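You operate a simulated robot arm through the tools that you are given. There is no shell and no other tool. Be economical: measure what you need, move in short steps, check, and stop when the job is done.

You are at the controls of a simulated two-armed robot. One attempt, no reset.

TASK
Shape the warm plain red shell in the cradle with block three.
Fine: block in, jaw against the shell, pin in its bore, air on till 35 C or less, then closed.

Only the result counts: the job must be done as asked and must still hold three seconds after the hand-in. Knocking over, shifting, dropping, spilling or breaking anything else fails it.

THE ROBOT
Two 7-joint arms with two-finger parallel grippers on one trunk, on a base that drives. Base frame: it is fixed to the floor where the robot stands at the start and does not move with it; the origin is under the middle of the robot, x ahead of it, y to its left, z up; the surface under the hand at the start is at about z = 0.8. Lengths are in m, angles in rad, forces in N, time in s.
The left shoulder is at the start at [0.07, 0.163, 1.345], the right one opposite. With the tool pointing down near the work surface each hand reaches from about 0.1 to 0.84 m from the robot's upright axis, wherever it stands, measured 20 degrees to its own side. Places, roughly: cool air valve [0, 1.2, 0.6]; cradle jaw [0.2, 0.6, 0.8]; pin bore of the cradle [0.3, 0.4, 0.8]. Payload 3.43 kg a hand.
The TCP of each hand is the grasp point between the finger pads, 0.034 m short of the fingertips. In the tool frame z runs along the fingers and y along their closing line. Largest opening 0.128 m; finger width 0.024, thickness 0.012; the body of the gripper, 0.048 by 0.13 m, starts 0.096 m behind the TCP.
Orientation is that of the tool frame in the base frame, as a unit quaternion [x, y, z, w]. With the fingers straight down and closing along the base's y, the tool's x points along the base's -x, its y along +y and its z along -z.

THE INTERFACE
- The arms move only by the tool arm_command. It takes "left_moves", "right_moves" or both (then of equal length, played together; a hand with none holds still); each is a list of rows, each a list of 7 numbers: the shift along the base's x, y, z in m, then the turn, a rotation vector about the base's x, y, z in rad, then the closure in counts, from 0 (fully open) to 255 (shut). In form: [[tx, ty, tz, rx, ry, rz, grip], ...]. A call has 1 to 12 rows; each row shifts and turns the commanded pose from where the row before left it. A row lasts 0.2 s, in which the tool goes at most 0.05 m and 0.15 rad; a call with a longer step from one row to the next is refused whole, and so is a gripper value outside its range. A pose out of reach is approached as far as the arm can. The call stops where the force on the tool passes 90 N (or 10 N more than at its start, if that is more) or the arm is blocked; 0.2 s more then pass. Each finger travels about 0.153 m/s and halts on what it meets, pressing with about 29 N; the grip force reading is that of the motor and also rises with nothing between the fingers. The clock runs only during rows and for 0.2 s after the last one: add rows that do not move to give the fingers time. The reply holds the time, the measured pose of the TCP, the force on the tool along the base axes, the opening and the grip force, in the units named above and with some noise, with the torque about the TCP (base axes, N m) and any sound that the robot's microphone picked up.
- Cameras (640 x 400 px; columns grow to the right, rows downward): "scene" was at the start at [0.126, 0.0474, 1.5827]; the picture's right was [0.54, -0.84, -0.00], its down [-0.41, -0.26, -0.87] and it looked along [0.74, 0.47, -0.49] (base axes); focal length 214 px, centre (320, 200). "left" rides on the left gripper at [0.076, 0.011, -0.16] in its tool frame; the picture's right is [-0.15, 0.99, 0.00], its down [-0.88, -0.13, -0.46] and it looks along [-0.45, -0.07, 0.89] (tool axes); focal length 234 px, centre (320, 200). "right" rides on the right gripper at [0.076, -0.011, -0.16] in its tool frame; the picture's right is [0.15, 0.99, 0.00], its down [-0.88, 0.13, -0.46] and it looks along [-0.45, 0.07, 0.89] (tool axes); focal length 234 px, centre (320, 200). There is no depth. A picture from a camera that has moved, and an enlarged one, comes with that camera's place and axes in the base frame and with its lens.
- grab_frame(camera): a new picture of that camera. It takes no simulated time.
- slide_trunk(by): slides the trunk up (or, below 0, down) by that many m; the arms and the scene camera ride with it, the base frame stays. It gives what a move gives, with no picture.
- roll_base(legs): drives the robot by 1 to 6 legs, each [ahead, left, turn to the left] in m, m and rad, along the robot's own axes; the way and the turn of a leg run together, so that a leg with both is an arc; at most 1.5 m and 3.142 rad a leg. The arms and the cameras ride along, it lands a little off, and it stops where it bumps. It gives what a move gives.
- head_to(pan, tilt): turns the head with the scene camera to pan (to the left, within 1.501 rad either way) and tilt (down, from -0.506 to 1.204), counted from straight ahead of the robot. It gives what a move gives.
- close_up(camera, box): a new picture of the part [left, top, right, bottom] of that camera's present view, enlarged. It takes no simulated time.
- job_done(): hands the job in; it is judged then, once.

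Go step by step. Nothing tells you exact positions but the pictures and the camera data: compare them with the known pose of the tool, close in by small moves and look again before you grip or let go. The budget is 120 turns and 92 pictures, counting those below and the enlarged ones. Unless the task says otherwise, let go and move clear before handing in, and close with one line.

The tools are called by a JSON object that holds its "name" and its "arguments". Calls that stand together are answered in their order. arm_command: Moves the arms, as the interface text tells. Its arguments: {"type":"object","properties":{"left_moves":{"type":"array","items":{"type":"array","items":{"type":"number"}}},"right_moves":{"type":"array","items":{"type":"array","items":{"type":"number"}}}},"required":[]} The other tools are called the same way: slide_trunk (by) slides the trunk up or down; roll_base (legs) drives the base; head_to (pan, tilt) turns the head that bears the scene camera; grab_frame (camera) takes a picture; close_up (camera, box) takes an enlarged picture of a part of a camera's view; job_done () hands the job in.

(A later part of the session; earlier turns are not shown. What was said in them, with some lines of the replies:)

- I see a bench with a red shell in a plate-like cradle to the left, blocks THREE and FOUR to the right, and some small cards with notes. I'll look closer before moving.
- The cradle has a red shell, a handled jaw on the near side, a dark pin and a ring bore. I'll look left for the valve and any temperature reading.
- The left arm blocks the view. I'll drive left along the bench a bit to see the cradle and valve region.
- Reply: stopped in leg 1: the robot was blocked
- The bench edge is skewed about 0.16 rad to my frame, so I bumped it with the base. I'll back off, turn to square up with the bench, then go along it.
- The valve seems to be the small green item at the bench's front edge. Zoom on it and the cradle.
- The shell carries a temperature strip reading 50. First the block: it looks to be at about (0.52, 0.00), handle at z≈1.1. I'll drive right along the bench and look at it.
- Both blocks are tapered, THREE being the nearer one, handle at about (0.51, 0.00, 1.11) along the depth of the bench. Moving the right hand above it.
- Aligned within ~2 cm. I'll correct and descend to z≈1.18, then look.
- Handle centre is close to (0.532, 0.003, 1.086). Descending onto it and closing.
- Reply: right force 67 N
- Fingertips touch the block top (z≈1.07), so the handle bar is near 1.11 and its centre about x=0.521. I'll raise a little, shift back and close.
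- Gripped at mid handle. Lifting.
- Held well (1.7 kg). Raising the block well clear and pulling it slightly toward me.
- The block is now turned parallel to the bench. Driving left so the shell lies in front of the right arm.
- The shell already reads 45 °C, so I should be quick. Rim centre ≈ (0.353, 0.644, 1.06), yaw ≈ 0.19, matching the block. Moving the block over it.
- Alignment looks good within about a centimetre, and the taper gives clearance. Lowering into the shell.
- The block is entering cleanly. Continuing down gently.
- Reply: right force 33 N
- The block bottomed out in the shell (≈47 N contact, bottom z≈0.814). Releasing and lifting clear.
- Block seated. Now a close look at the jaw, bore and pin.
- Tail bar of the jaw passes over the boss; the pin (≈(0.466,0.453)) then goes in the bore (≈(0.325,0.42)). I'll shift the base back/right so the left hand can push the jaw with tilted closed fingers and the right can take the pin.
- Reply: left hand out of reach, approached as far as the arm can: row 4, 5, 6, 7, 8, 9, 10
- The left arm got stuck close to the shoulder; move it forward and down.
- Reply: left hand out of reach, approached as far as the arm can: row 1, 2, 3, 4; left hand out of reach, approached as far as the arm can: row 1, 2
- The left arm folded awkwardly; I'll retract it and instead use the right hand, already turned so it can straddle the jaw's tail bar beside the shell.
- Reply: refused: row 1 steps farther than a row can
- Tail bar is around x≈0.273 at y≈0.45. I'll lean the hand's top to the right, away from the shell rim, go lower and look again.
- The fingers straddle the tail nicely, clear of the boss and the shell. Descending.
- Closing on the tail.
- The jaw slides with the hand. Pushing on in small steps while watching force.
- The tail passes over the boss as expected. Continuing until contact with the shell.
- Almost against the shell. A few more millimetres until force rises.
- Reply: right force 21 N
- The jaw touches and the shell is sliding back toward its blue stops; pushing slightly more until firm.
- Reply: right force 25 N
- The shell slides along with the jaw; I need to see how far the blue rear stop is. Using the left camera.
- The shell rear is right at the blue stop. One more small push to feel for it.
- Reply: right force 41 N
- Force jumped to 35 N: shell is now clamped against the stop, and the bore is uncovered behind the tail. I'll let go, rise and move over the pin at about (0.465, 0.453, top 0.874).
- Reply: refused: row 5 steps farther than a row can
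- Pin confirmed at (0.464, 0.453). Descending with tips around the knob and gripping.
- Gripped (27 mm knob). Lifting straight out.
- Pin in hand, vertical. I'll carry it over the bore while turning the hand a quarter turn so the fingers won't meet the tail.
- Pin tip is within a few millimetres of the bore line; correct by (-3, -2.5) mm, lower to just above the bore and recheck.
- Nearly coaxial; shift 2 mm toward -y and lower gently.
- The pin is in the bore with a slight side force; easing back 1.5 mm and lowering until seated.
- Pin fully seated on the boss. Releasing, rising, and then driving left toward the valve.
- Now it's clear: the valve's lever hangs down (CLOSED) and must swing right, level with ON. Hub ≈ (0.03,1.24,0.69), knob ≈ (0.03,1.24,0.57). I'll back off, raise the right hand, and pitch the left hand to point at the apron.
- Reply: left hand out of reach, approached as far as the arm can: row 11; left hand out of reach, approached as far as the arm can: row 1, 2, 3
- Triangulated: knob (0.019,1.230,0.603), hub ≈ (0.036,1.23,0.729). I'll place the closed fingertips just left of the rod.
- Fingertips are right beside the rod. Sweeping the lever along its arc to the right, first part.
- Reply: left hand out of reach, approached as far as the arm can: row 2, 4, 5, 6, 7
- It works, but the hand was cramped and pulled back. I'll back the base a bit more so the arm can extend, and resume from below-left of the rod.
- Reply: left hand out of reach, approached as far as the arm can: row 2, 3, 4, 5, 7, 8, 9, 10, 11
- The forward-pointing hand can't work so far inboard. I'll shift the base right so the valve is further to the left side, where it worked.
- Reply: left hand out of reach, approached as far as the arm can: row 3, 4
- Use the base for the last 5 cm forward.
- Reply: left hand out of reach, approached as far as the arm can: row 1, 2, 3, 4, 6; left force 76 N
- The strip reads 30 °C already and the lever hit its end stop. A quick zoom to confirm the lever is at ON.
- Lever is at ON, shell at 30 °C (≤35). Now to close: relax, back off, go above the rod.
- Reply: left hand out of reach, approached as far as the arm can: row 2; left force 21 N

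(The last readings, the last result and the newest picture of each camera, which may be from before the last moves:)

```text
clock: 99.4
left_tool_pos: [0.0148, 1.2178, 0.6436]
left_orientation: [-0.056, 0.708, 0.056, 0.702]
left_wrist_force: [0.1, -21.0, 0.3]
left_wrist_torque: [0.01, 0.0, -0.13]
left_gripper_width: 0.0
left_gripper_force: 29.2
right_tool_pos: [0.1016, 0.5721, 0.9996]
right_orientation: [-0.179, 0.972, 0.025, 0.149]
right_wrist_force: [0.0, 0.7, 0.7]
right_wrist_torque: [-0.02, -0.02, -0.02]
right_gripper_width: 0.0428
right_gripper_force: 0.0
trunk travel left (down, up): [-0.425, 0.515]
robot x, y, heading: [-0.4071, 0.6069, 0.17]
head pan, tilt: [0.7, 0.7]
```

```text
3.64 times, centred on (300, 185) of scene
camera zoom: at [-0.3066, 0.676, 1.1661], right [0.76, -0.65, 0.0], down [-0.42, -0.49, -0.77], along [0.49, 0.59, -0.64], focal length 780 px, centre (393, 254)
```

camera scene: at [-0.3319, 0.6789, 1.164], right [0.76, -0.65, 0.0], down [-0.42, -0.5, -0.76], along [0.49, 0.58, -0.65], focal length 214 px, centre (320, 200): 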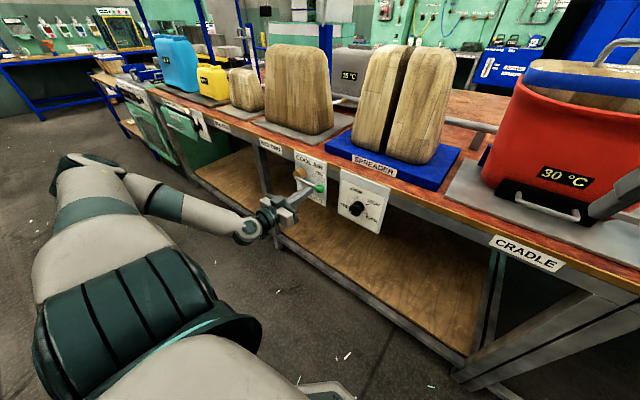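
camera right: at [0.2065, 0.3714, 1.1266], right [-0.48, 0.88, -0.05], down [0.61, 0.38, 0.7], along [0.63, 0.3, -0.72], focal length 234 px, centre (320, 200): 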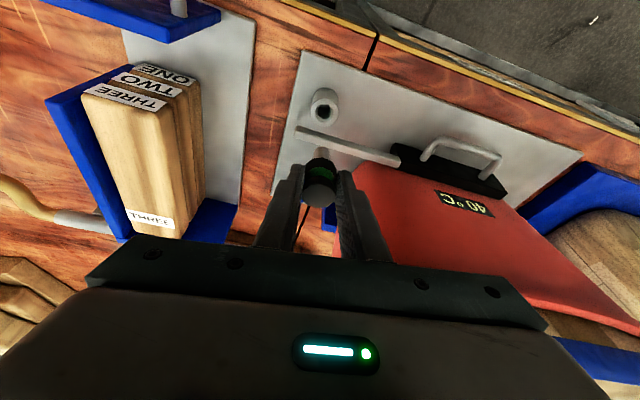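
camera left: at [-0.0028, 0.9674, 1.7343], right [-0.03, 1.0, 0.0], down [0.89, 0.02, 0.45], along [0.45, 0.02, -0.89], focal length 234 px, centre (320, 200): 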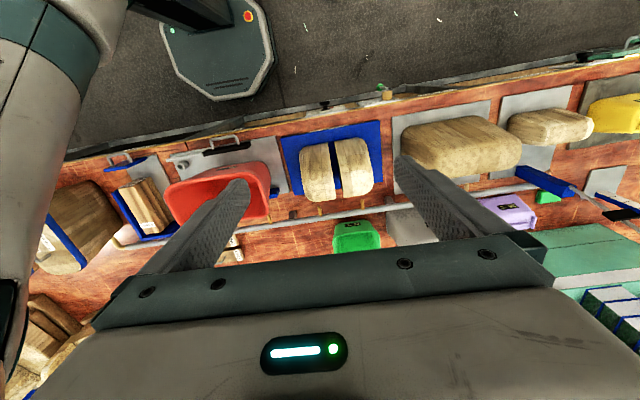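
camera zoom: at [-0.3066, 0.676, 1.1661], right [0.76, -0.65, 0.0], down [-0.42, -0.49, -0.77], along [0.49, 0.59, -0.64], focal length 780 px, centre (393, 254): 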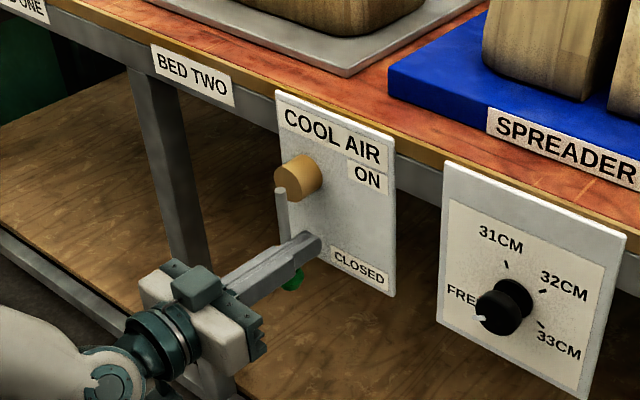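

Lever is back at CLOSED against its stop. Backing away and checking everything once more.

{"name": "arm_command", "arguments": {"left_moves": [[0.002, -0.012, 0, 0, 0, 0, 255], [0.001, -0.004, 0, 0, 0, 0, 255]]}}

{"name": "roll_base", "arguments": {"legs": [[-0.2, 0, 0]]}}

{"name": "head_to", "arguments": {"pan": 0.3, "tilt": 0.4}}

{"name": "grab_frame", "arguments": {"camera": "scene"}}

```text
clock: 100.0
left_tool_pos: [0.0166, 1.2053, 0.6423]
left_orientation: [-0.06, 0.707, 0.06, 0.702]
left_wrist_force: [0.3, 0.1, 0.5]
left_wrist_torque: [0.01, 0.01, 0.04]
left_gripper_width: 0.0002
left_gripper_force: 29.0
right_tool_pos: [0.1029, 0.5739, 1.0004]
right_orientation: [-0.18, 0.972, 0.025, 0.149]
right_wrist_force: [0.2, 0.1, 0.5]
right_wrist_torque: [0.05, 0.01, 0.0]
right_gripper_width: 0.0426
right_gripper_force: 0.1
trunk travel left (down, up): [-0.425, 0.515]
robot x, y, heading: [-0.4129, 0.6057, 0.17]
head pan, tilt: [0.7, 0.7]
```

```text
clock: 101.5
left_tool_pos: [-0.1774, 1.1712, 0.6439]
left_orientation: [-0.058, 0.707, 0.057, 0.703]
left_wrist_force: [-0.2, 0.9, -0.6]
left_wrist_torque: [-0.04, 0.0, -0.02]
left_gripper_width: 0.0
left_gripper_force: 28.7
right_tool_pos: [-0.0924, 0.541, 1.0021]
right_orientation: [-0.179, 0.972, 0.024, 0.15]
right_wrist_force: [0.2, -0.3, -0.3]
right_wrist_torque: [-0.02, 0.0, 0.01]
right_gripper_width: 0.0427
right_gripper_force: 0.2
trunk travel left (down, up): [-0.425, 0.515]
robot x, y, heading: [-0.6048, 0.5723, 0.171]
head pan, tilt: [0.7, 0.7]
```

```text
clock: 102.4
left_tool_pos: [-0.1766, 1.1711, 0.6428]
left_orientation: [-0.059, 0.707, 0.058, 0.703]
left_wrist_force: [-0.5, -0.8, 0.1]
left_wrist_torque: [-0.02, 0.01, -0.03]
left_gripper_width: 0.0001
left_gripper_force: 28.9
right_tool_pos: [-0.092, 0.541, 1.0013]
right_orientation: [-0.179, 0.972, 0.024, 0.149]
right_wrist_force: [-0.3, 0.1, 0.1]
right_wrist_torque: [-0.02, -0.01, -0.03]
right_gripper_width: 0.0423
right_gripper_force: 0.0
trunk travel left (down, up): [-0.425, 0.515]
robot x, y, heading: [-0.6061, 0.573, 0.174]
head pan, tilt: [0.3, 0.4]
```

```text
2 pictures are left
camera scene: at [-0.4737, 0.6215, 1.1928], right [0.45, -0.89, 0.0], down [-0.35, -0.18, -0.92], along [0.82, 0.42, -0.39], focal length 214 px, centre (320, 200)
```

scene: 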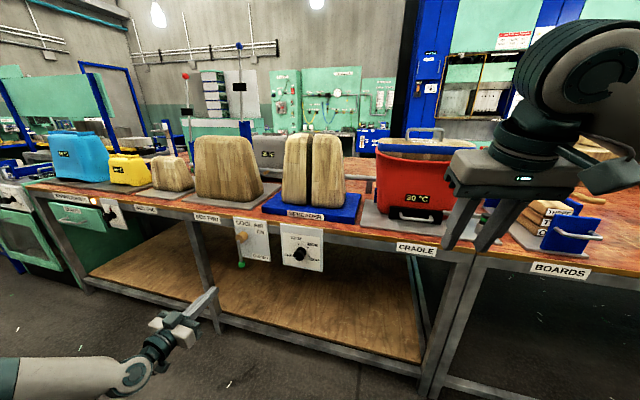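

{"name": "close_up", "arguments": {"camera": "scene", "box": [350, 120, 530, 260]}}

```text
2.86 times, centred on (440, 190) of scene
camera zoom: at [-0.4737, 0.6215, 1.1928], right [0.45, -0.89, 0.0], down [-0.35, -0.18, -0.92], along [0.82, 0.42, -0.39], focal length 613 px, centre (-23, 229)
```

zoom: 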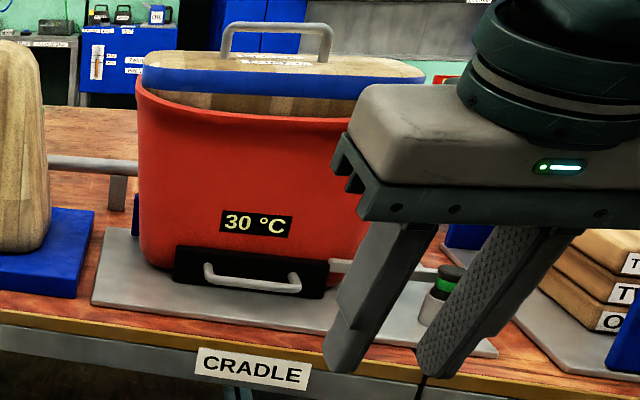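

Block three is in the shell, the jaw is against it, the pin is seated, the strip reads 30 °C and the valve is closed, with both hands clear. I'm handing in.

{"name": "job_done", "arguments": {}}

```text
The job is handed in.
```

The job is handed in: block three is in the red shell, the jaw is against it, and the pin is in its bore. The air was on and then closed, and the shell's strip reads 30 °C.
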